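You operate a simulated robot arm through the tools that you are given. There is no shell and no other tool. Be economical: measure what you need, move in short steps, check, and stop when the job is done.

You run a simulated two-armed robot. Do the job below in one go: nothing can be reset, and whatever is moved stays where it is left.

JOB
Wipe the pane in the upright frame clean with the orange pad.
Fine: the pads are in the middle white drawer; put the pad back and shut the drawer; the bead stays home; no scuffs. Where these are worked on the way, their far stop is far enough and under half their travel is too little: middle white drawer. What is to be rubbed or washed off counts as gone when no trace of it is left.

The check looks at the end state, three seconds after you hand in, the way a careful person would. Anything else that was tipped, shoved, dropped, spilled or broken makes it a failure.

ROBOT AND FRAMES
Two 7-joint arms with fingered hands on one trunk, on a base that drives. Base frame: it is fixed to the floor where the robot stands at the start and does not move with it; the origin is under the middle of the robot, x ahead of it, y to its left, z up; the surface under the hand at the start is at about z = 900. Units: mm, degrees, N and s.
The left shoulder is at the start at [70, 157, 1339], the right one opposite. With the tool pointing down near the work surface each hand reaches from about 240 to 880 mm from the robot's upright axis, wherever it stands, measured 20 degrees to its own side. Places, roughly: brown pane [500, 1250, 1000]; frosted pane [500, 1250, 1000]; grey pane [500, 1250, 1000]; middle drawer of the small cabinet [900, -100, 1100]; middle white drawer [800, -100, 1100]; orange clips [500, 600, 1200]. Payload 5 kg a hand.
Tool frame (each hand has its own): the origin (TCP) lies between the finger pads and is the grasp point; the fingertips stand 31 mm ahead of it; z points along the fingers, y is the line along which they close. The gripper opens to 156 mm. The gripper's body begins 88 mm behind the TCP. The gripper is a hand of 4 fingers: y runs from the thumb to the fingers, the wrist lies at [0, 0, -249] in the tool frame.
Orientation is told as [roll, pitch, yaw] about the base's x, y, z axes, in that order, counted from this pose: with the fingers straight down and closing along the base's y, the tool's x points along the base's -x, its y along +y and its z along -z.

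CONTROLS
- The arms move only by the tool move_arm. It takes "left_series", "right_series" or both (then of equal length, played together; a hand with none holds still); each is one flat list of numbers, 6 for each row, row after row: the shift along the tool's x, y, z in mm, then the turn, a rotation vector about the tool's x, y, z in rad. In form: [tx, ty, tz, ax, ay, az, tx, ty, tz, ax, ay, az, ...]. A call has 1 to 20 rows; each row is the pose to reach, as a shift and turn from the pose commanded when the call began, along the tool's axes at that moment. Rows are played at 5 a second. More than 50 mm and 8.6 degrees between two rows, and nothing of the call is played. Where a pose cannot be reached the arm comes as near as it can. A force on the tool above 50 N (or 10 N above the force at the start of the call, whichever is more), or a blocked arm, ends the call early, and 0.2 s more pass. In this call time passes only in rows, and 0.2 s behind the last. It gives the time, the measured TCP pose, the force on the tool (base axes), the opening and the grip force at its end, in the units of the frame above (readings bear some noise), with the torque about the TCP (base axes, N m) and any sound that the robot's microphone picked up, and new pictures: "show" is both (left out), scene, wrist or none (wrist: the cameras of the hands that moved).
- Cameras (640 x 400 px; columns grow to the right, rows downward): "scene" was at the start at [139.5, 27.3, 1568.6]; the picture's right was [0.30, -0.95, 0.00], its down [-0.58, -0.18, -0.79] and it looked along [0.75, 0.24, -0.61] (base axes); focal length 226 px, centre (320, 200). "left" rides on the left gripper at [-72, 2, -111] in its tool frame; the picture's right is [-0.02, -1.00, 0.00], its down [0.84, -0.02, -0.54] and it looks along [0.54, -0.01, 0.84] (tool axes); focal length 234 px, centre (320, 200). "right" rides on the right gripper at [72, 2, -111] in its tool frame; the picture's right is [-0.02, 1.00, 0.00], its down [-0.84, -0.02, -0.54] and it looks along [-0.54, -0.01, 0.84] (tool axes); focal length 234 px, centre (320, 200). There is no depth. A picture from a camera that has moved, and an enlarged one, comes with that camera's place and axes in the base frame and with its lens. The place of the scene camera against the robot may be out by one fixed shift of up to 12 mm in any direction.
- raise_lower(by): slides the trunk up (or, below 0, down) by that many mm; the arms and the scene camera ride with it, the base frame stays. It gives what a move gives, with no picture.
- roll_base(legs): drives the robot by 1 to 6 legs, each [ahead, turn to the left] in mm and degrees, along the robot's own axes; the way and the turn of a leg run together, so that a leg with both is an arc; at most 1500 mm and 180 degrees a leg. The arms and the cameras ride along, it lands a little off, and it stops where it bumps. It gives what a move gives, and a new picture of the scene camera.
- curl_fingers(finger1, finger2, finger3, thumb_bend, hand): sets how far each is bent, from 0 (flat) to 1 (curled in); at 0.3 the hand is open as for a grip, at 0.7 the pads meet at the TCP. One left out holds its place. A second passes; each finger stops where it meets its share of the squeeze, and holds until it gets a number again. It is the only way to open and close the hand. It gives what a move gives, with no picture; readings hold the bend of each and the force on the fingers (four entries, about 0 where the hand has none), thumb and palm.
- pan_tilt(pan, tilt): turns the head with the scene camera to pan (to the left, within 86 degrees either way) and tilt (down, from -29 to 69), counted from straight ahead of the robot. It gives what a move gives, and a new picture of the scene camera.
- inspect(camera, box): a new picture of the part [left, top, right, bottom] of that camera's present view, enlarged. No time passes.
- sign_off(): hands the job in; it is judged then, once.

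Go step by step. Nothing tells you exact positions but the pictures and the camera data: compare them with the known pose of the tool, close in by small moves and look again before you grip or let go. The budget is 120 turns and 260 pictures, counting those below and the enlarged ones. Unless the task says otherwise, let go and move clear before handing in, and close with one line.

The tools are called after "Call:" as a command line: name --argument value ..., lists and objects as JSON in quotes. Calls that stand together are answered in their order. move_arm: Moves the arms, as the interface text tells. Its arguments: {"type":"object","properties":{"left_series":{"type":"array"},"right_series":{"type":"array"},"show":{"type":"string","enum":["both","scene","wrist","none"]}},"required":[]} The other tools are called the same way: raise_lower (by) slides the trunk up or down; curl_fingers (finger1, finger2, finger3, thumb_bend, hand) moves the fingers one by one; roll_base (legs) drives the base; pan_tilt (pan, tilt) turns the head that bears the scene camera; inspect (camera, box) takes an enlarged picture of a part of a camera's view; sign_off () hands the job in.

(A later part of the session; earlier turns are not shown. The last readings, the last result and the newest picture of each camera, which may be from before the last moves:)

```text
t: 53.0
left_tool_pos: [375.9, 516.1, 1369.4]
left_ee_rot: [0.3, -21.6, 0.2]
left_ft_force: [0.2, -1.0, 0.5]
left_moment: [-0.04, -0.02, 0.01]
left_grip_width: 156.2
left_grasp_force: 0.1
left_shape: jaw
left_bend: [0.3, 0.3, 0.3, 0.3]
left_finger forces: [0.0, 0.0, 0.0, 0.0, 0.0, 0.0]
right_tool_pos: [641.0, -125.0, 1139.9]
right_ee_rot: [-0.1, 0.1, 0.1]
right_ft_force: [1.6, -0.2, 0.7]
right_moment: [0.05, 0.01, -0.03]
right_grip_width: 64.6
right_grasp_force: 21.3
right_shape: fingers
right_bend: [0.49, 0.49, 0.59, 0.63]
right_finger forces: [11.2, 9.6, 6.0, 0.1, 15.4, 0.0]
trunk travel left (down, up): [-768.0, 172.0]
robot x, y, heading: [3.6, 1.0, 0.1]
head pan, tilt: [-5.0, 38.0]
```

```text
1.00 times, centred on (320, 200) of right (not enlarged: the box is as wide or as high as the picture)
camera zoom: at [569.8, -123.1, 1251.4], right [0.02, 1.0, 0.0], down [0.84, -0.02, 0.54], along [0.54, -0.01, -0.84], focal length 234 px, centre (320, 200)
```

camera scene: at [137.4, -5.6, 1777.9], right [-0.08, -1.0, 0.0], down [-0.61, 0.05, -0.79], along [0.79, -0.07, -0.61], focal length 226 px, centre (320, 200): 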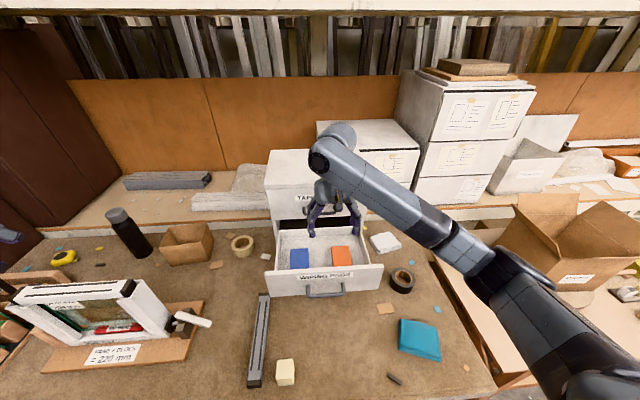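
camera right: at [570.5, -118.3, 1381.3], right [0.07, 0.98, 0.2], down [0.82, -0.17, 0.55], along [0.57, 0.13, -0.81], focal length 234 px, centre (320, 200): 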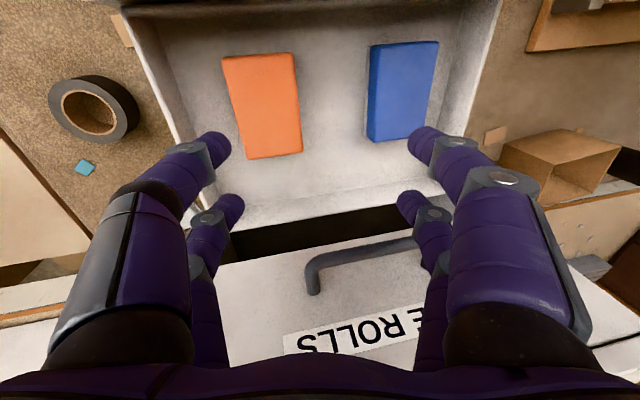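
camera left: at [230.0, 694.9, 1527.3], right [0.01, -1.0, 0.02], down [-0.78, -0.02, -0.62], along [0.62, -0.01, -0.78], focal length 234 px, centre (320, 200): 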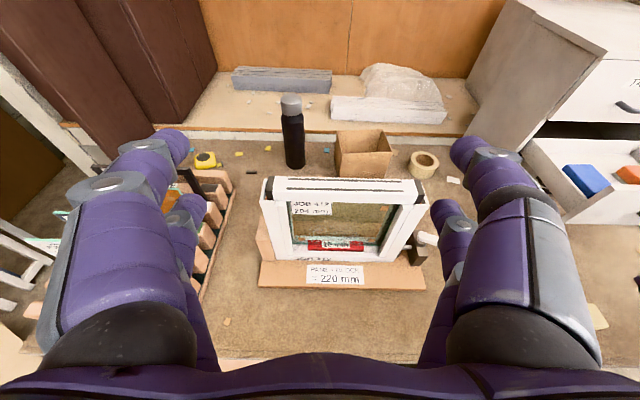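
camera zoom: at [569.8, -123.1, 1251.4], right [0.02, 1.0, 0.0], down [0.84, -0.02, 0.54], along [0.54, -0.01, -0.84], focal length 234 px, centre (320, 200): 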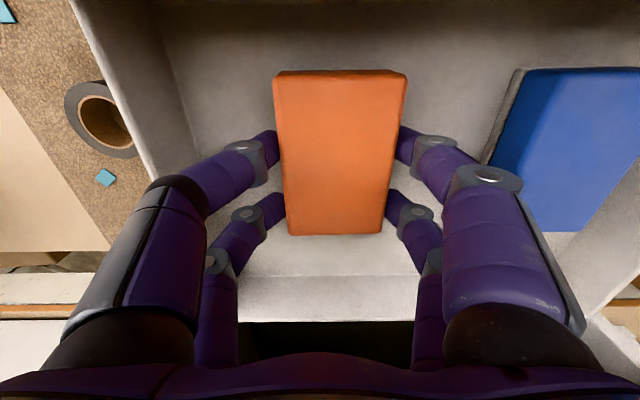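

Gripped with about 21 N at 64.6 mm. Lift with the trunk and check.

Call:
raise_lower --by 165

Call:
inspect --camera "right" --box '[0, 0, 640, 400]'

Call:
inspect --camera "scene" --box '[240, 110, 440, 300]'

```text
t: 54.9
left_tool_pos: [375.8, 516.7, 1534.6]
left_ee_rot: [0.3, -21.5, 0.3]
left_ft_force: [0.7, 0.2, 0.1]
left_moment: [-0.03, -0.02, -0.06]
left_grip_width: 155.8
left_grasp_force: 0.1
left_shape: jaw
left_bend: [0.3, 0.3, 0.3, 0.3]
left_finger forces: [0.0, 0.1, 0.0, 0.1, 0.0, 0.1]
right_tool_pos: [641.4, -124.5, 1305.1]
right_ee_rot: [-0.1, 0.1, 0.2]
right_ft_force: [-0.7, -0.2, -1.8]
right_moment: [-0.01, 0.04, 0.04]
right_grip_width: 64.4
right_grasp_force: 21.0
right_shape: fingers
right_bend: [0.49, 0.49, 0.59, 0.63]
right_finger forces: [11.4, 9.7, 6.1, 0.1, 15.2, 0.0]
trunk travel left (down, up): [-933.0, 7.0]
robot x, y, heading: [-4.6, 0.7, -0.1]
head pan, tilt: [-5.0, 38.0]
```

```text
1.00 times, centred on (320, 200) of right (not enlarged: the box is as wide or as high as the picture)
camera zoom: at [570.1, -122.9, 1416.1], right [0.02, 1.0, 0.0], down [0.84, -0.02, 0.54], along [0.54, -0.01, -0.84], focal length 234 px, centre (320, 200)
```

zoom: 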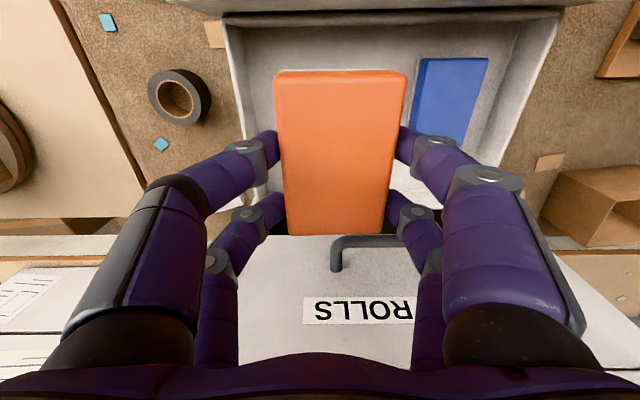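

```text
2.11 times, centred on (340, 205) of scene
camera zoom: at [143.7, -5.8, 1776.2], right [-0.08, -1.0, 0.0], down [-0.61, 0.05, -0.79], along [0.79, -0.07, -0.62], focal length 476 px, centre (278, 190)
```

zoom: 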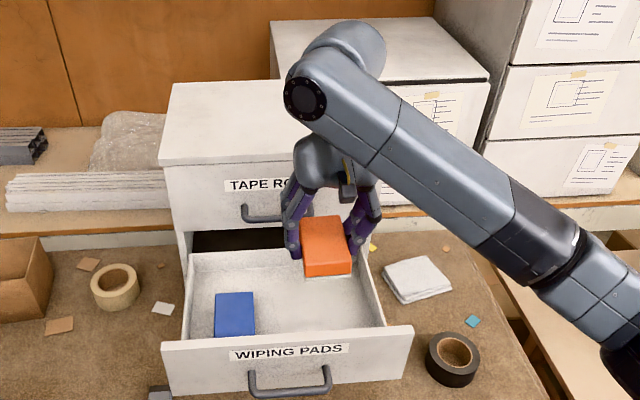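

The pad is held securely with its lower face free. Next: back the base 300 mm, then pitch the hand forward so the pad faces +x.

Call:
roll_base --legs '[[-300, 0]]'

Call:
move_arm --right_series '[7, 0, 5, 0, -0.131, 0, 13, 0, 10, 0, -0.262, 0, 20, 0, 15, 0, -0.393, 0, 27, 0, 20, 0, -0.524, 0, 33, 0, 25, 0, -0.654, 0, 40, 0, 30, 0, -0.785, 0, 40, 0, 40, 0, -0.916, 0, 40, 0, 50, 0, -1.047, 0, 40, 0, 60, 0, -1.178, 0, 40, 0, 75, 0, -1.309, 0, 40, 0, 90, 0, -1.44, 0, 40, 0, 105, 0, -1.571, 0]' --show "scene"

```text
t: 56.9
left_tool_pos: [73.3, 517.1, 1533.4]
left_ee_rot: [0.3, -21.3, 0.5]
left_ft_force: [-0.1, 0.0, 0.4]
left_moment: [-0.01, 0.06, 0.01]
left_grip_width: 156.1
left_grasp_force: 0.1
left_shape: jaw
left_bend: [0.3, 0.3, 0.3, 0.3]
left_finger forces: [0.1, 0.0, 0.0, 0.1, 0.1, 0.0]
right_tool_pos: [342.2, -123.8, 1302.3]
right_ee_rot: [-0.1, 0.2, 0.5]
right_ft_force: [-0.4, 0.0, -1.1]
right_moment: [0.01, 0.05, 0.01]
right_grip_width: 64.6
right_grasp_force: 21.1
right_shape: fingers
right_bend: [0.49, 0.49, 0.59, 0.63]
right_finger forces: [11.4, 9.6, 6.0, 0.1, 15.1, 0.1]
trunk travel left (down, up): [-933.0, 7.0]
robot x, y, heading: [-301.1, -3.4, 1.0]
head pan, tilt: [-5.0, 38.0]
camera scene: at [-155.2, -7.1, 1776.0], right [-0.08, -1.0, 0.0], down [-0.62, 0.05, -0.79], along [0.78, -0.06, -0.62], focal length 226 px, centre (320, 200)
```

scene: 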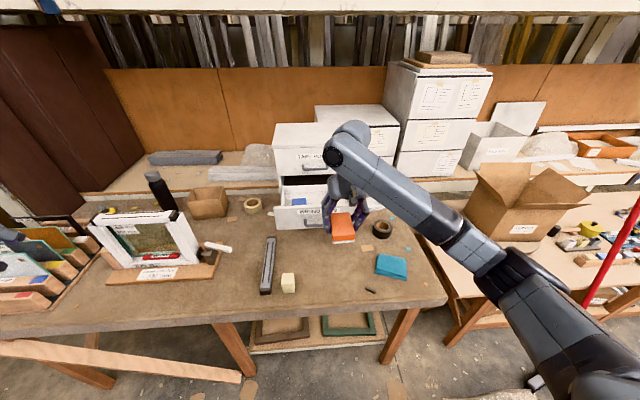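

```text
t: 59.5
left_tool_pos: [71.9, 516.6, 1534.4]
left_ee_rot: [0.3, -21.5, 0.5]
left_ft_force: [-0.3, -0.1, -0.9]
left_moment: [-0.02, -0.02, 0.03]
left_grip_width: 155.9
left_grasp_force: 0.0
left_shape: jaw
left_bend: [0.3, 0.3, 0.3, 0.3]
left_finger forces: [0.0, 0.0, 0.0, 0.1, 0.1, 0.0]
right_tool_pos: [298.4, -123.8, 1199.3]
right_ee_rot: [-17.5, -90.0, 18.1]
right_ft_force: [-0.3, -0.2, -0.8]
right_moment: [0.01, 0.06, -0.02]
right_grip_width: 63.8
right_grasp_force: 21.1
right_shape: fingers
right_bend: [0.49, 0.49, 0.59, 0.64]
right_finger forces: [11.4, 9.3, 5.8, 0.0, 14.9, 0.1]
trunk travel left (down, up): [-933.0, 7.0]
robot x, y, heading: [-303.2, -2.1, 0.5]
head pan, tilt: [-5.0, 38.0]
camera scene: at [-158.1, -7.3, 1776.4], right [-0.08, -1.0, 0.0], down [-0.61, 0.05, -0.79], along [0.79, -0.06, -0.62], focal length 226 px, centre (320, 200)
```

scene: 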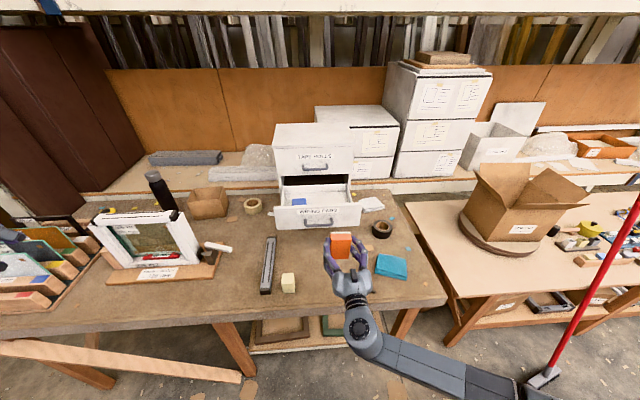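

The pad faces forward and level. Now drive: turn left 90°, ahead 740, turn right 90°, keeping well back from the bench.

Call:
roll_base --legs '[[0, 90], [740, 0], [0, -90]]'

```text
t: 71.2
left_tool_pos: [78.9, 1255.1, 1535.2]
left_ee_rot: [0.2, -21.6, -0.1]
left_ft_force: [0.6, 0.5, -0.1]
left_moment: [0.04, 0.02, -0.02]
left_grip_width: 156.0
left_grasp_force: 0.0
left_shape: jaw
left_bend: [0.3, 0.3, 0.3, 0.3]
left_finger forces: [0.0, 0.0, 0.0, 0.1, 0.0, 0.1]
right_tool_pos: [299.9, 612.9, 1199.3]
right_ee_rot: [-41.4, -89.9, 41.3]
right_ft_force: [0.7, 0.2, -1.1]
right_moment: [-0.01, 0.04, 0.02]
right_grip_width: 63.8
right_grasp_force: 20.6
right_shape: fingers
right_bend: [0.49, 0.49, 0.59, 0.64]
right_finger forces: [11.5, 9.4, 5.8, 0.0, 14.9, 0.1]
trunk travel left (down, up): [-933.0, 7.0]
robot x, y, heading: [-297.4, 738.5, 0.0]
head pan, tilt: [-5.0, 38.0]
camera scene: at [-156.5, 734.5, 1776.3], right [-0.09, -1.0, 0.0], down [-0.61, 0.05, -0.79], along [0.78, -0.07, -0.62], focal length 226 px, centre (320, 200)
```

scene: 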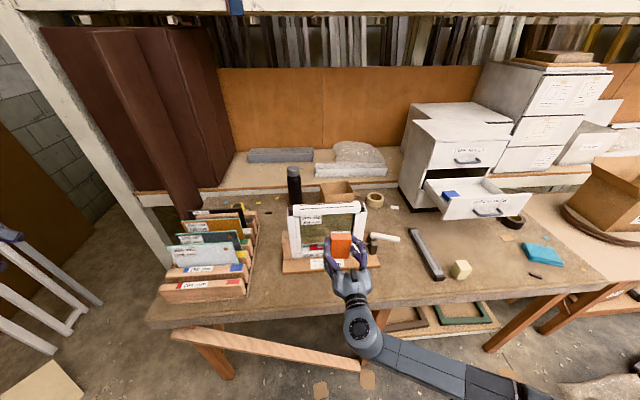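

The robot now faces the frame, with the pad right in front of it. I'll view the pane through the right wrist camera and zoom in from the head.

Call:
inspect --camera "right" --box '[0, 0, 640, 400]'

Call:
inspect --camera "scene" --box '[260, 190, 420, 290]'

```text
1.00 times, centred on (320, 200) of right (not enlarged: the box is as wide or as high as the picture)
camera zoom: at [188.8, 615.1, 1127.8], right [0.0, 1.0, 0.02], down [-0.54, -0.02, 0.84], along [0.84, -0.01, 0.54], focal length 234 px, centre (320, 200)
```

zoom: 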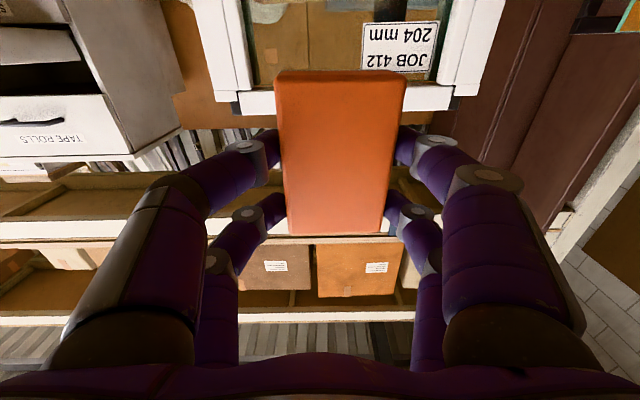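

```text
4.00 times, centred on (340, 240) of scene
camera zoom: at [-156.5, 734.5, 1776.3], right [-0.09, -1.0, 0.0], down [-0.61, 0.05, -0.79], along [0.78, -0.07, -0.62], focal length 905 px, centre (240, 40)
```

zoom: 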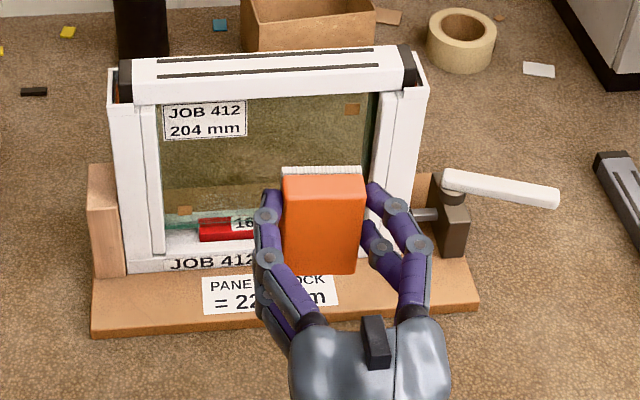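

The frame front is at x≈498 and the pane at ≈530; opening y 528–758. The pad's white wiping face points at the pane. Lower the trunk so the pad centre is near z 1033 and roll ahead 130.

Call:
raise_lower --by -155

Call:
roll_base --legs '[[130, 0]]'

Call:
inspect --camera "scene" --box '[240, 180, 440, 330]'

Call:
inspect --camera "right" --box '[0, 0, 640, 400]'

```text
t: 73.0
left_tool_pos: [79.2, 1255.1, 1378.9]
left_ee_rot: [0.3, -21.5, -0.2]
left_ft_force: [0.2, 0.7, -0.8]
left_moment: [-0.02, 0.01, 0.02]
left_grip_width: 156.0
left_grasp_force: 0.2
left_shape: jaw
left_bend: [0.3, 0.3, 0.3, 0.3]
left_finger forces: [0.1, 0.0, 0.0, 0.0, 0.0, 0.0]
right_tool_pos: [299.8, 612.4, 1044.9]
right_ee_rot: [-37.1, -90.0, 37.0]
right_ft_force: [1.1, -1.0, -1.4]
right_moment: [0.04, 0.05, -0.01]
right_grip_width: 64.0
right_grasp_force: 20.8
right_shape: fingers
right_bend: [0.49, 0.49, 0.59, 0.64]
right_finger forces: [11.5, 9.2, 5.7, 0.1, 14.9, 0.0]
trunk travel left (down, up): [-778.0, 162.0]
robot x, y, heading: [-298.7, 740.9, -0.1]
head pan, tilt: [-5.0, 38.0]
```

```text
t: 74.2
left_tool_pos: [208.3, 1255.7, 1378.9]
left_ee_rot: [0.3, -21.6, -0.2]
left_ft_force: [-0.3, 0.3, 0.6]
left_moment: [-0.01, -0.02, -0.03]
left_grip_width: 155.8
left_grasp_force: 0.0
left_shape: jaw
left_bend: [0.3, 0.3, 0.3, 0.3]
left_finger forces: [0.0, 0.0, 0.0, 0.0, 0.0, 0.0]
right_tool_pos: [429.1, 612.2, 1044.6]
right_ee_rot: [-52.1, -89.9, 52.1]
right_ft_force: [-0.2, 0.2, 0.0]
right_moment: [-0.03, 0.08, 0.02]
right_grip_width: 64.0
right_grasp_force: 20.6
right_shape: fingers
right_bend: [0.49, 0.49, 0.59, 0.64]
right_finger forces: [11.3, 9.2, 5.8, 0.0, 14.8, 0.0]
trunk travel left (down, up): [-778.0, 162.0]
robot x, y, heading: [-161.7, 742.5, -0.1]
head pan, tilt: [-5.0, 38.0]
camera scene: at [-26.1, 733.8, 1621.5], right [-0.09, -1.0, 0.0], down [-0.61, 0.05, -0.79], along [0.79, -0.07, -0.61], focal length 226 px, centre (320, 200)
```

scene: 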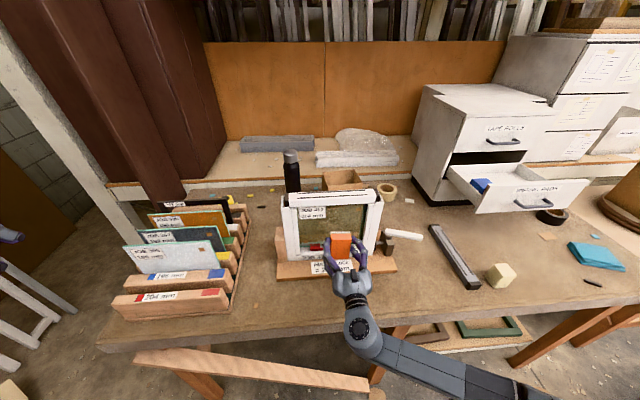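

```text
2.67 times, centred on (340, 255) of scene
camera zoom: at [-26.1, 733.8, 1621.5], right [-0.09, -1.0, 0.0], down [-0.61, 0.05, -0.79], along [0.79, -0.07, -0.61], focal length 603 px, centre (267, 53)
```

zoom: 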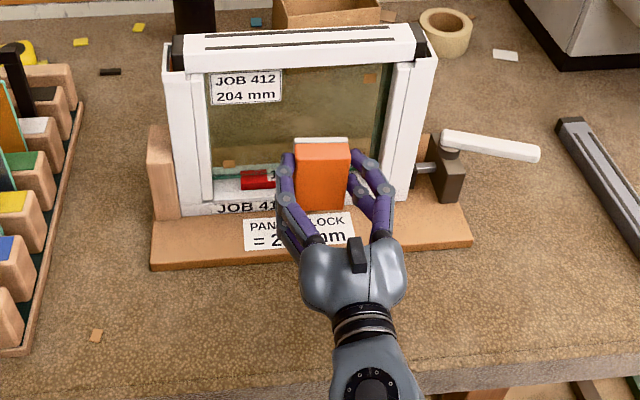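

```text
1.00 times, centred on (320, 200) of right (not enlarged: the box is as wide or as high as the picture)
camera zoom: at [319.6, 614.5, 973.2], right [0.0, 1.0, 0.02], down [-0.54, -0.02, 0.84], along [0.84, -0.01, 0.54], focal length 234 px, centre (320, 200)
```

zoom: 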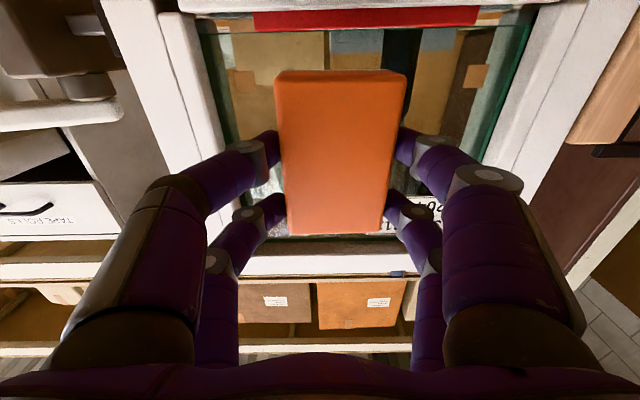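

Clear view of the pane between the posts. I'll move left 18 mm and advance 42 mm toward contact, watching the force.

Call:
move_arm --right_series '[0, 18, 0, 0, 0, 0, 0, 18, 12, 0, 0, 0, 0, 18, 24, 0, 0, 0, 0, 18, 34, 0, 0, 0, 0, 18, 42, 0, 0, 0]' --show "wrist"

Call:
inspect --camera "scene" --box '[260, 180, 420, 280]'

```text
t: 75.4
left_tool_pos: [211.1, 1256.1, 1379.2]
left_ee_rot: [0.4, -21.5, -0.1]
left_ft_force: [0.0, 0.5, -0.1]
left_moment: [0.01, 0.02, -0.01]
left_grip_width: 156.0
left_grasp_force: 0.1
left_shape: jaw
left_bend: [0.3, 0.3, 0.3, 0.3]
left_finger forces: [0.0, 0.0, 0.0, 0.0, 0.0, 0.0]
right_tool_pos: [473.5, 629.5, 1044.4]
right_ee_rot: [-22.0, -89.8, 21.8]
right_ft_force: [-0.4, 0.7, -0.2]
right_moment: [0.01, 0.07, -0.01]
right_grip_width: 63.7
right_grasp_force: 20.4
right_shape: fingers
right_bend: [0.49, 0.49, 0.59, 0.64]
right_finger forces: [11.5, 9.4, 6.0, 0.0, 14.9, 0.0]
trunk travel left (down, up): [-778.0, 162.0]
robot x, y, heading: [-169.2, 735.6, -0.3]
head pan, tilt: [-5.0, 38.0]
camera right: at [363.1, 631.7, 972.6], right [0.0, 1.0, 0.02], down [-0.54, -0.02, 0.84], along [0.84, -0.01, 0.54], focal length 234 px, centre (320, 200)
```

right: 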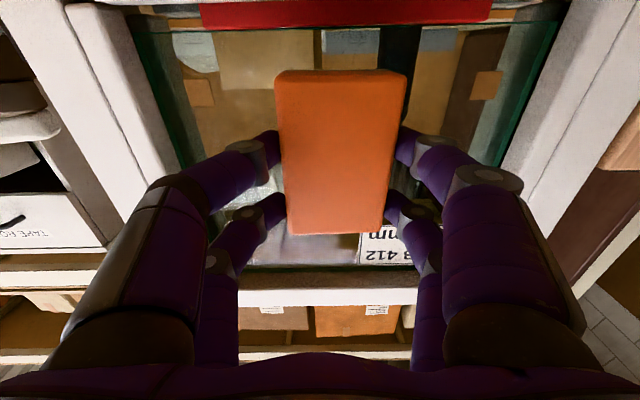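

```text
4.00 times, centred on (340, 230) of scene
camera zoom: at [-23.9, 733.9, 1621.3], right [-0.09, -1.0, 0.0], down [-0.61, 0.05, -0.79], along [0.78, -0.07, -0.62], focal length 905 px, centre (240, 80)
```

zoom: 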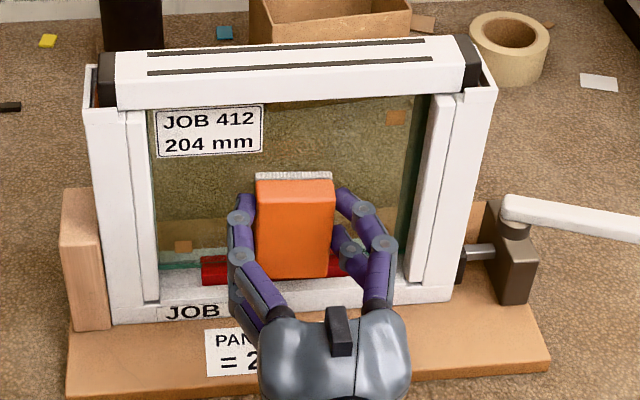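

No contact yet; pane looks to be ~20 mm ahead of the pad. Advance in small increments.

Call:
move_arm --right_series '[0, 0, 5, 0, 0, 0, 0, 0, 10, 0, 0, 0, 0, 0, 14, 0, 0, 0]' --show "none"

```text
t: 76.2
left_tool_pos: [207.8, 1254.8, 1379.6]
left_ee_rot: [0.3, -21.7, -0.1]
left_ft_force: [-1.0, 0.2, 0.3]
left_moment: [-0.02, 0.01, 0.03]
left_grip_width: 156.1
left_grasp_force: 0.0
left_shape: jaw
left_bend: [0.3, 0.3, 0.3, 0.3]
left_finger forces: [0.0, 0.1, 0.0, 0.0, 0.0, 0.0]
right_tool_pos: [483.1, 629.2, 1043.7]
right_ee_rot: [-51.0, -90.0, 50.9]
right_ft_force: [-14.6, -1.7, -2.0]
right_moment: [-0.05, 0.09, 0.53]
right_grip_width: 63.7
right_grasp_force: 21.7
right_shape: fingers
right_bend: [0.49, 0.49, 0.59, 0.64]
right_finger forces: [10.9, 9.2, 6.7, 0.0, 16.4, 0.0]
trunk travel left (down, up): [-778.0, 162.0]
robot x, y, heading: [-167.9, 738.6, -0.2]
head pan, tilt: [-5.0, 38.0]
```

Contact at ~15 N, but the moment suggests mainly the pad's left edge touches. I'll ease back 3 mm and yaw the hand slightly to seat the pad flat.

Call:
move_arm --right_series '[0, 0, -3, -0.015, 0, 0, 0, 0, -3, -0.03, 0, 0]' --show "wrist"

```text
t: 76.8
left_tool_pos: [211.3, 1255.6, 1378.9]
left_ee_rot: [0.3, -21.6, -0.1]
left_ft_force: [-0.1, -0.1, 0.4]
left_moment: [-0.03, -0.03, 0.01]
left_grip_width: 156.0
left_grasp_force: 0.0
left_shape: jaw
left_bend: [0.3, 0.3, 0.3, 0.3]
left_finger forces: [0.1, 0.0, 0.0, 0.0, 0.0, 0.1]
right_tool_pos: [483.9, 631.0, 1044.4]
right_ee_rot: [-21.8, -90.0, 23.4]
right_ft_force: [-2.1, -0.7, -1.1]
right_moment: [-0.01, 0.0, 0.06]
right_grip_width: 64.0
right_grasp_force: 20.8
right_shape: fingers
right_bend: [0.49, 0.49, 0.59, 0.64]
right_finger forces: [11.3, 9.4, 6.2, 0.0, 15.2, 0.2]
trunk travel left (down, up): [-778.0, 162.0]
robot x, y, heading: [-169.6, 741.4, -0.2]
head pan, tilt: [-5.0, 38.0]
camera right: at [373.8, 629.1, 972.4], right [-0.03, 1.0, 0.02], down [-0.54, -0.04, 0.84], along [0.84, 0.01, 0.54], focal length 234 px, centre (320, 200)
```

right: 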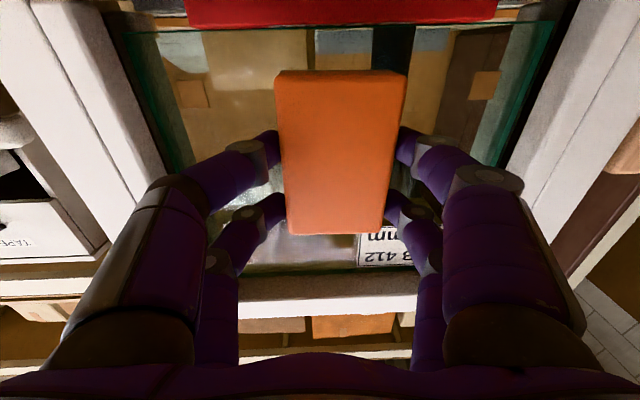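

Light even contact now. Press 2.5 mm more and sweep left 60 mm.

Call:
move_arm --right_series '[0, 0, 2.5, 0, 0, 0, 0, 15, 2.5, 0, 0, 0, 0, 30, 3, 0, 0, 0, 0, 45, 3, 0, 0, 0, 0, 60, 3.5, 0, 0, 0]' --show "wrist"

Call:
inspect --camera "scene" --box '[270, 190, 400, 275]'

```text
t: 78.0
left_tool_pos: [210.9, 1254.8, 1379.4]
left_ee_rot: [0.3, -21.6, -0.1]
left_ft_force: [-0.1, -0.4, -0.3]
left_moment: [0.02, 0.01, -0.03]
left_grip_width: 155.7
left_grasp_force: 0.0
left_shape: jaw
left_bend: [0.3, 0.3, 0.3, 0.3]
left_finger forces: [0.1, 0.0, 0.1, 0.1, 0.0, 0.0]
right_tool_pos: [484.0, 691.1, 1043.3]
right_ee_rot: [-53.6, -89.9, 55.2]
right_ft_force: [-7.5, -2.1, -1.2]
right_moment: [-0.04, 0.07, 0.08]
right_grip_width: 63.7
right_grasp_force: 21.7
right_shape: fingers
right_bend: [0.49, 0.49, 0.59, 0.64]
right_finger forces: [11.2, 9.0, 6.9, 0.0, 16.0, 0.1]
trunk travel left (down, up): [-778.0, 162.0]
robot x, y, heading: [-166.0, 740.4, 0.0]
head pan, tilt: [-5.0, 38.0]
camera right: at [374.4, 690.4, 972.2], right [-0.03, 1.0, 0.02], down [-0.54, -0.03, 0.84], along [0.84, 0.01, 0.54], focal length 234 px, centre (320, 200)
```

right: 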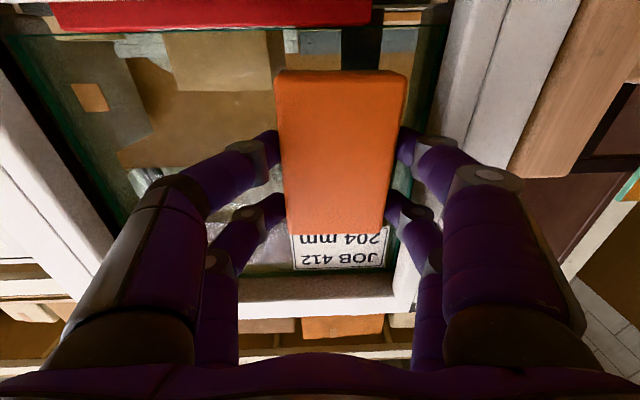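

```text
4.71 times, centred on (335, 232) of scene
camera zoom: at [-25.7, 734.5, 1621.5], right [-0.09, -1.0, 0.0], down [-0.61, 0.05, -0.79], along [0.79, -0.07, -0.61], focal length 1064 px, centre (249, 47)
```

zoom: 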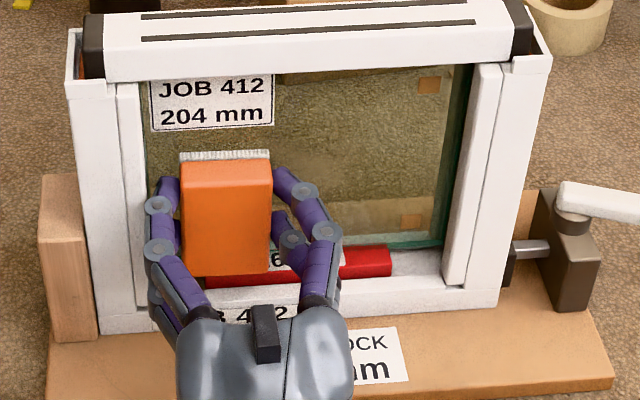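

Contact is steady (~7 N) with the pane plane square to the robot. I'll make three overlapping passes: right at this height, back left 11 mm higher, right again 8 mm lower.

Call:
move_arm --right_series '[0, -15, -0.3, 0, 0, 0, 0, -30, -0.6, 0, 0, 0, 0, -45, -0.9, 0, 0, 0, 0, -60, -1.2, 0, 0, 0, 0, -75, -1.5, 0, 0, 0, 0, -90, -1.8, 0, 0, 0, -11, -90, -1.8, 0, 0, 0, -11, -75, -1.5, 0, 0, 0, -11, -60, -1.2, 0, 0, 0, -11, -45, -0.9, 0, 0, 0, -11, -30, -0.6, 0, 0, 0, -11, -15, -0.3, 0, 0, 0, -11, 0, 0, 0, 0, 0, 8, 0, 0, 0, 0, 0, 8, -15, -0.3, 0, 0, 0, 8, -30, -0.6, 0, 0, 0, 8, -45, -0.9, 0, 0, 0, 8, -60, -1.2, 0, 0, 0, 8, -75, -1.5, 0, 0, 0, 8, -90, -1.8, 0, 0, 0]' --show "wrist"

Call:
inspect --camera "scene" --box '[270, 190, 400, 275]'

```text
t: 82.2
left_tool_pos: [209.0, 1254.0, 1379.4]
left_ee_rot: [0.4, -21.7, -0.2]
left_ft_force: [-0.7, -0.8, 0.1]
left_moment: [-0.03, 0.01, 0.01]
left_grip_width: 155.8
left_grasp_force: 0.0
left_shape: jaw
left_bend: [0.3, 0.3, 0.3, 0.3]
left_finger forces: [0.1, 0.0, 0.1, 0.0, 0.0, 0.0]
right_tool_pos: [485.5, 601.1, 1037.2]
right_ee_rot: [-66.6, -90.1, 68.3]
right_ft_force: [-15.8, 5.1, -1.5]
right_moment: [-0.03, 0.12, 0.66]
right_grip_width: 63.6
right_grasp_force: 21.5
right_shape: fingers
right_bend: [0.47, 0.47, 0.6, 0.65]
right_finger forces: [12.7, 11.0, 5.1, 0.0, 13.6, 0.0]
trunk travel left (down, up): [-778.0, 162.0]
robot x, y, heading: [-166.2, 741.8, -0.1]
head pan, tilt: [-5.0, 38.0]
camera right: at [375.2, 599.5, 965.4], right [-0.03, 1.0, 0.02], down [-0.54, -0.03, 0.84], along [0.84, 0.01, 0.54], focal length 234 px, centre (320, 200)
```

right: 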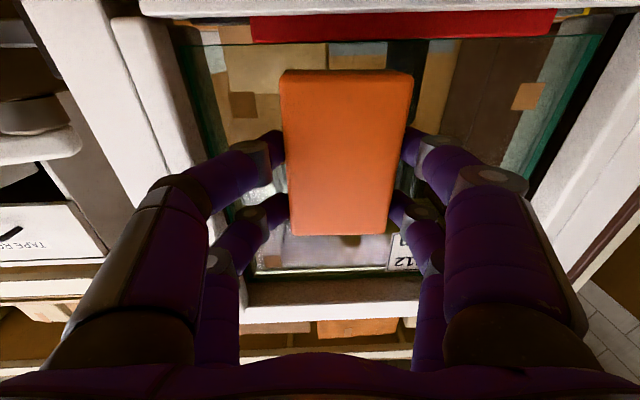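

```text
4.71 times, centred on (335, 232) of scene
camera zoom: at [-27.5, 734.3, 1621.6], right [-0.09, -1.0, 0.0], down [-0.61, 0.05, -0.79], along [0.79, -0.07, -0.61], focal length 1064 px, centre (249, 47)
```

zoom: 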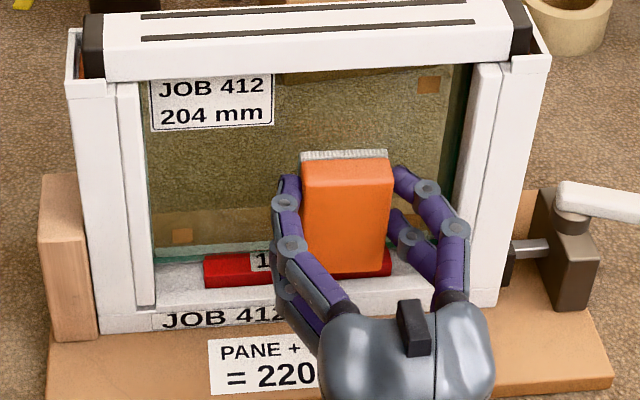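

The left part looks clear. I'll lift the pad off the glass and pull back to see whether any trace remains.

Call:
move_arm --right_series '[0, 0, -10, 0, 0, 0, 0, 0, -25, 0, 0, 0]' --show "none"

Call:
roll_base --legs '[[-150, 0]]'

Call:
inspect --camera "scene" --box '[285, 200, 385, 265]'

Call:
inspect --camera "right" --box '[180, 0, 480, 160]'

```text
t: 82.8
left_tool_pos: [209.0, 1255.2, 1379.4]
left_ee_rot: [0.3, -21.5, -0.2]
left_ft_force: [-0.5, -0.7, -1.0]
left_moment: [0.03, -0.03, 0.0]
left_grip_width: 155.9
left_grasp_force: 0.0
left_shape: jaw
left_bend: [0.3, 0.3, 0.3, 0.3]
left_finger forces: [0.0, 0.0, 0.1, 0.0, 0.1, 0.0]
right_tool_pos: [461.9, 598.5, 1036.3]
right_ee_rot: [-70.2, -89.8, 71.8]
right_ft_force: [0.8, 0.2, -1.9]
right_moment: [0.01, 0.03, 0.03]
right_grip_width: 64.0
right_grasp_force: 21.2
right_shape: fingers
right_bend: [0.47, 0.48, 0.6, 0.65]
right_finger forces: [11.2, 9.5, 5.8, 0.0, 14.9, 0.0]
trunk travel left (down, up): [-778.0, 162.0]
robot x, y, heading: [-169.1, 741.2, 0.1]
head pan, tilt: [-5.0, 38.0]
```

```text
t: 84.2
left_tool_pos: [60.4, 1254.8, 1377.0]
left_ee_rot: [0.4, -21.4, -0.4]
left_ft_force: [1.2, 0.4, 0.6]
left_moment: [0.01, 0.04, 0.02]
left_grip_width: 155.8
left_grasp_force: 0.1
left_shape: jaw
left_bend: [0.3, 0.3, 0.3, 0.3]
left_finger forces: [0.0, 0.1, 0.0, 0.1, 0.0, 0.0]
right_tool_pos: [311.3, 597.0, 1034.2]
right_ee_rot: [-16.4, -89.8, 17.8]
right_ft_force: [0.5, 0.0, -0.3]
right_moment: [-0.01, 0.02, 0.02]
right_grip_width: 64.1
right_grasp_force: 20.8
right_shape: fingers
right_bend: [0.47, 0.48, 0.6, 0.65]
right_finger forces: [11.2, 9.6, 5.7, 0.0, 14.9, 0.1]
trunk travel left (down, up): [-778.0, 162.0]
robot x, y, heading: [-322.3, 740.8, -0.3]
head pan, tilt: [-5.0, 38.0]
camera scene: at [-174.7, 734.2, 1621.0], right [-0.09, -1.0, 0.0], down [-0.61, 0.06, -0.79], along [0.78, -0.07, -0.62], focal length 226 px, centre (320, 200)
```

scene: 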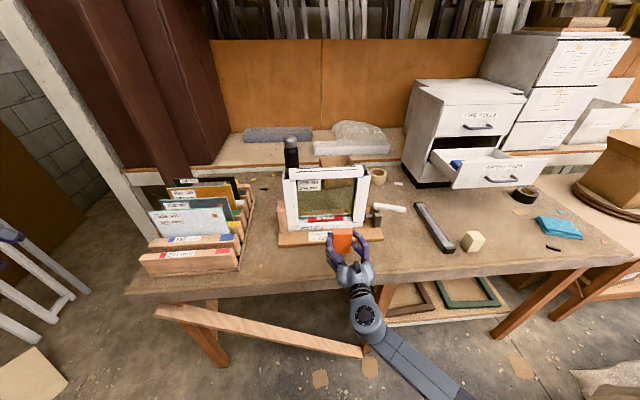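

```text
6.15 times, centred on (335, 232) of scene
camera zoom: at [-174.7, 734.2, 1621.0], right [-0.09, -1.0, 0.0], down [-0.61, 0.06, -0.79], along [0.78, -0.07, -0.62], focal length 1392 px, centre (228, 0)
```

zoom: 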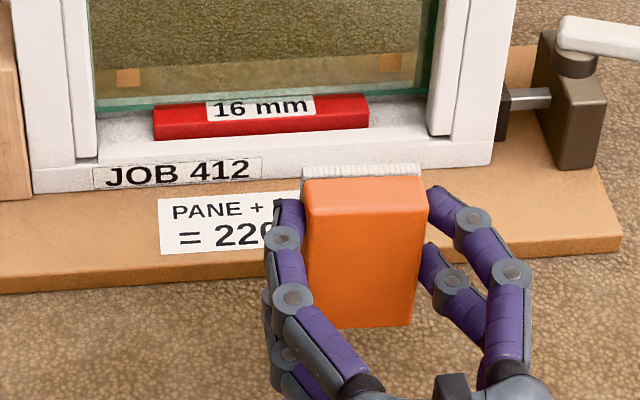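

```text
2.13 times, centred on (330, 80) of right
camera zoom: at [200.2, 597.1, 962.9], right [-0.02, 1.0, 0.02], down [-0.54, -0.03, 0.84], along [0.84, 0.01, 0.54], focal length 500 px, centre (299, 456)
```

zoom: 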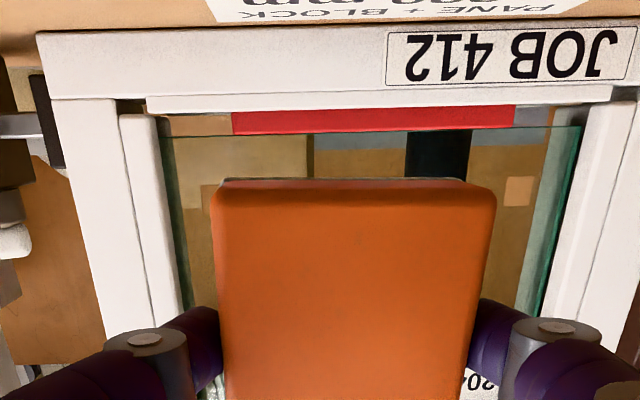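

Call:
inspect --camera "scene" --box '[285, 165, 375, 225]'

Call:
pan_tilt --pan -12 --tilt 45

Call:
inspect --camera "left" --box '[0, 0, 640, 400]'

```text
6.67 times, centred on (330, 195) of scene
camera zoom: at [-174.7, 734.2, 1621.0], right [-0.09, -1.0, 0.0], down [-0.61, 0.06, -0.79], along [0.78, -0.07, -0.62], focal length 1508 px, centre (253, 233)
```

zoom: 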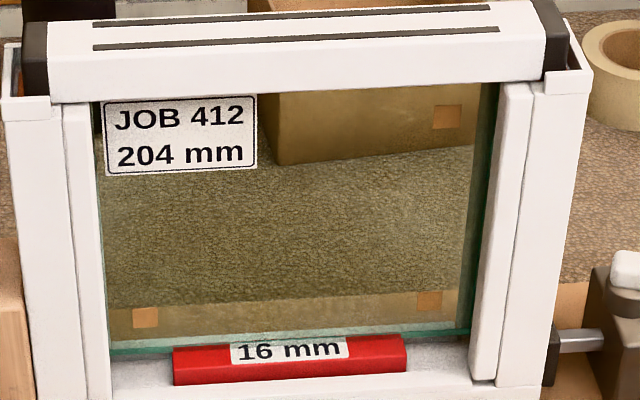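

```text
t: 84.9
left_tool_pos: [59.8, 1254.3, 1378.5]
left_ee_rot: [0.3, -21.7, -0.3]
left_ft_force: [1.2, -0.6, -0.1]
left_moment: [-0.03, -0.03, 0.03]
left_grip_width: 155.8
left_grasp_force: 0.1
left_shape: jaw
left_bend: [0.3, 0.3, 0.3, 0.3]
left_finger forces: [0.0, 0.0, 0.1, 0.0, 0.0, 0.1]
right_tool_pos: [308.5, 597.6, 1036.3]
right_ee_rot: [-34.8, -89.8, 36.2]
right_ft_force: [-0.1, -0.2, -0.1]
right_moment: [0.02, 0.05, 0.01]
right_grip_width: 63.7
right_grasp_force: 20.5
right_shape: fingers
right_bend: [0.47, 0.48, 0.6, 0.65]
right_finger forces: [11.2, 9.5, 5.8, 0.0, 15.0, 0.0]
trunk travel left (down, up): [-778.0, 162.0]
robot x, y, heading: [-321.3, 741.0, -0.6]
head pan, tilt: [-12.0, 45.0]
camera scene: at [-184.7, 724.6, 1611.2], right [-0.21, -0.98, 0.0], down [-0.69, 0.15, -0.71], along [0.69, -0.15, -0.71], focal length 226 px, centre (320, 200)
```

scene: 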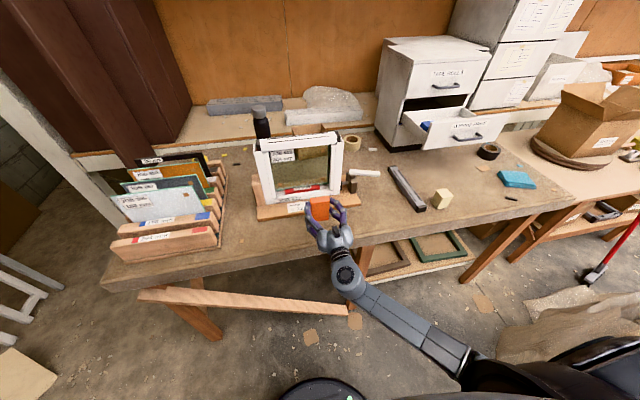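

```text
1.00 times, centred on (320, 200) of left (not enlarged: the box is as wide or as high as the picture)
camera zoom: at [85.6, 1255.4, 1508.9], right [0.02, -1.0, 0.0], down [-0.98, -0.02, 0.2], along [-0.2, -0.01, -0.98], focal length 234 px, centre (320, 200)
```

zoom: 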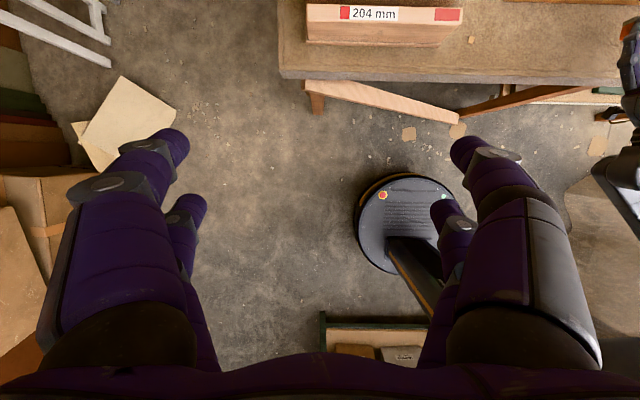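

The pane looks nearly clear; I'll zoom more tightly to be sure about faint traces.

Call:
inspect --camera "scene" --box '[268, 150, 308, 192]'

Call:
inspect --camera "scene" --box '[295, 145, 335, 190]'

```text
9.52 times, centred on (288, 171) of scene
camera zoom: at [-184.7, 724.6, 1611.2], right [-0.21, -0.98, 0.0], down [-0.69, 0.15, -0.71], along [0.69, -0.15, -0.71], focal length 2154 px, centre (625, 476)
```

zoom: 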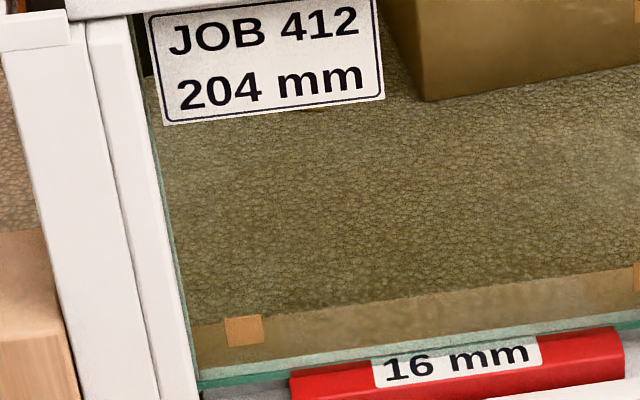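

```text
8.89 times, centred on (315, 168) of scene
camera zoom: at [-184.7, 724.6, 1611.2], right [-0.21, -0.98, 0.0], down [-0.69, 0.15, -0.71], along [0.69, -0.15, -0.71], focal length 2011 px, centre (364, 489)
```

zoom: 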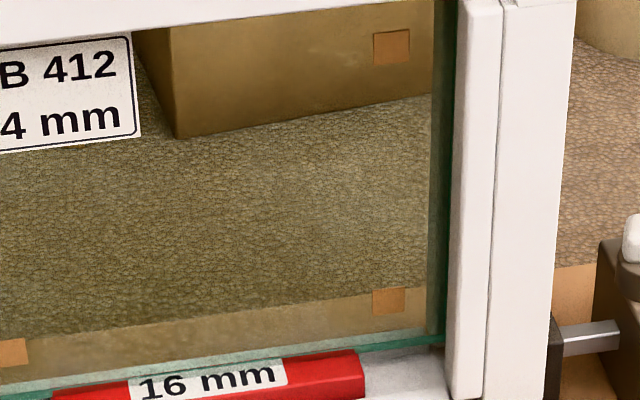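

A faint haze remains on the right part, about y 550–600, z 1050–1100, just outside what the pad covered. I'll return with the hand 45 mm higher and further right, keeping off the small corner squares.

Call:
move_arm --right_series '[-23, -2, 0, -0.007, 0, 0, -46, -4, 0, -0.015, 0, 0]' --show "none"

Call:
roll_base --legs '[[150, 0]]'

Call:
inspect --camera "right" --box '[0, 0, 640, 400]'

```text
t: 85.5
left_tool_pos: [58.3, 1255.7, 1377.8]
left_ee_rot: [0.3, -21.6, -0.3]
left_ft_force: [0.0, -0.2, -0.2]
left_moment: [0.02, 0.01, -0.01]
left_grip_width: 156.0
left_grasp_force: 0.0
left_shape: jaw
left_bend: [0.3, 0.3, 0.3, 0.3]
left_finger forces: [0.0, 0.1, 0.1, 0.0, 0.1, 0.0]
right_tool_pos: [308.8, 594.1, 1081.1]
right_ee_rot: [-41.6, -89.9, 44.0]
right_ft_force: [-0.3, 0.5, -1.1]
right_moment: [0.02, 0.04, 0.0]
right_grip_width: 64.1
right_grasp_force: 20.4
right_shape: fingers
right_bend: [0.47, 0.48, 0.6, 0.65]
right_finger forces: [11.2, 9.5, 5.8, 0.0, 14.8, 0.0]
trunk travel left (down, up): [-778.0, 162.0]
robot x, y, heading: [-320.6, 737.2, -0.4]
head pan, tilt: [-12.0, 45.0]
```

```text
t: 86.9
left_tool_pos: [207.2, 1253.1, 1379.5]
left_ee_rot: [0.3, -21.6, -0.4]
left_ft_force: [-0.5, 0.5, 0.2]
left_moment: [0.0, -0.03, -0.01]
left_grip_width: 155.8
left_grasp_force: 0.0
left_shape: jaw
left_bend: [0.3, 0.3, 0.3, 0.3]
left_finger forces: [0.0, 0.1, 0.0, 0.1, 0.0, 0.1]
right_tool_pos: [456.4, 593.3, 1082.4]
right_ee_rot: [-65.0, -89.9, 67.3]
right_ft_force: [0.0, 0.6, -1.1]
right_moment: [-0.05, 0.01, 0.0]
right_grip_width: 63.9
right_grasp_force: 20.9
right_shape: fingers
right_bend: [0.47, 0.48, 0.6, 0.65]
right_finger forces: [11.2, 9.6, 5.7, 0.1, 14.9, 0.0]
trunk travel left (down, up): [-778.0, 162.0]
robot x, y, heading: [-174.7, 737.9, -0.3]
head pan, tilt: [-12.0, 45.0]
camera scene: at [-37.3, 723.7, 1611.3], right [-0.21, -0.98, 0.0], down [-0.69, 0.15, -0.71], along [0.69, -0.15, -0.71], focal length 226 px, centre (320, 200)
```

scene: 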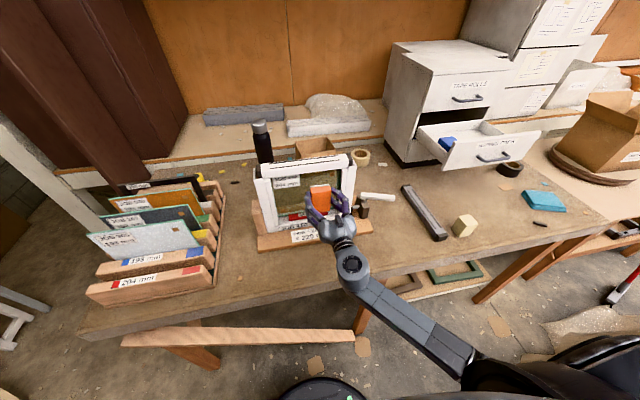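

```text
1.00 times, centred on (320, 200) of right (not enlarged: the box is as wide or as high as the picture)
camera zoom: at [346.2, 590.4, 1010.4], right [-0.04, 1.0, 0.02], down [-0.54, -0.04, 0.84], along [0.84, 0.02, 0.54], focal length 234 px, centre (320, 200)
```

zoom: 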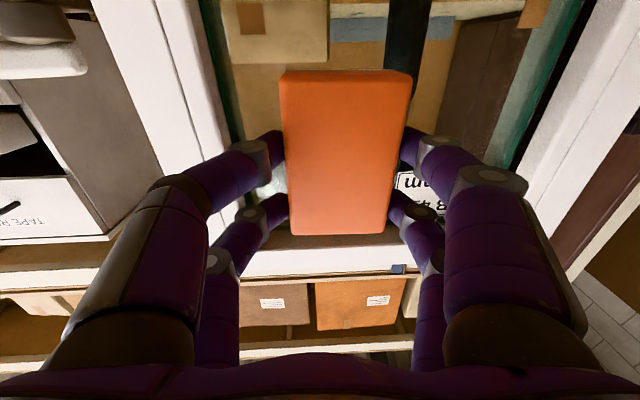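

Call:
move_arm --right_series '[0, 0, 12, 0, 0, 0, 0, 0, 22, 0, 0, 0, 0, 0, 28, 0, 0, 0]' --show "none"

```text
t: 87.7
left_tool_pos: [207.6, 1251.4, 1380.4]
left_ee_rot: [0.3, -21.5, -0.4]
left_ft_force: [-1.2, 0.2, -0.6]
left_moment: [0.01, -0.07, 0.01]
left_grip_width: 155.8
left_grasp_force: 0.0
left_shape: jaw
left_bend: [0.3, 0.3, 0.3, 0.3]
left_finger forces: [0.1, 0.0, 0.0, 0.0, 0.0, 0.1]
right_tool_pos: [485.9, 592.6, 1080.7]
right_ee_rot: [-7.7, -89.9, 9.9]
right_ft_force: [-2.8, 0.2, -0.5]
right_moment: [0.01, 0.09, 0.05]
right_grip_width: 63.9
right_grasp_force: 21.1
right_shape: fingers
right_bend: [0.47, 0.48, 0.6, 0.65]
right_finger forces: [11.5, 9.7, 6.2, 0.0, 14.8, 0.1]
trunk travel left (down, up): [-778.0, 162.0]
robot x, y, heading: [-174.6, 738.3, -0.6]
head pan, tilt: [-12.0, 45.0]
```

Call:
move_arm --right_series '[0, 0, 3, 0, 0, 0, 0, -10, 2.6, 0, 0, 0, 0, -19, 2.2, 0, 0, 0, -6, -19, 2.2, 0, 0, 0, -6, -8, 2.7, 0, 0, 0, -6, 4, 3.2, 0, 0, 0, -6, 16, 3.7, 0, 0, 0, -6, 26, 4.1, 0, 0, 0, 6, 26, 4.1, 0, 0, 0, 6, 14, 3.6, 0, 0, 0, 6, 2, 3.1, 0, 0, 0, 6, -9, 2.6, 0, 0, 0, 6, -19, 2.2, 0, 0, 0]' --show "none"

Call:
inspect --camera "scene" --box '[240, 150, 370, 240]'

```text
t: 90.5
left_tool_pos: [206.5, 1256.2, 1378.1]
left_ee_rot: [0.1, -21.8, -0.1]
left_ft_force: [0.8, 0.7, -1.0]
left_moment: [0.0, 0.02, 0.02]
left_grip_width: 155.7
left_grasp_force: 0.0
left_shape: jaw
left_bend: [0.3, 0.3, 0.3, 0.3]
left_finger forces: [0.0, 0.0, 0.1, 0.0, 0.0, 0.0]
right_tool_pos: [487.1, 579.8, 1076.1]
right_ee_rot: [-57.9, -89.8, 60.5]
right_ft_force: [-17.9, 14.8, -5.4]
right_moment: [-0.03, -0.08, 0.03]
right_grip_width: 63.6
right_grasp_force: 31.9
right_shape: fingers
right_bend: [0.46, 0.46, 0.62, 0.66]
right_finger forces: [14.4, 12.6, 25.4, 0.0, 11.6, 0.0]
trunk travel left (down, up): [-778.0, 162.0]
robot x, y, heading: [-173.5, 738.3, -0.3]
head pan, tilt: [-12.0, 45.0]
```

```text
4.44 times, centred on (305, 195) of scene
camera zoom: at [-37.9, 727.7, 1611.3], right [-0.21, -0.98, 0.0], down [-0.69, 0.15, -0.71], along [0.69, -0.15, -0.71], focal length 1005 px, centre (387, 222)
```

zoom: 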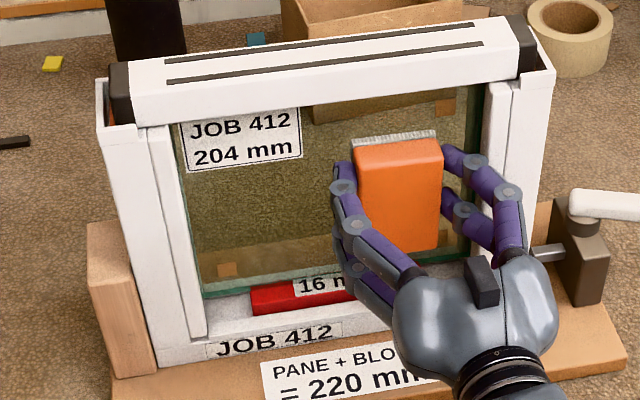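

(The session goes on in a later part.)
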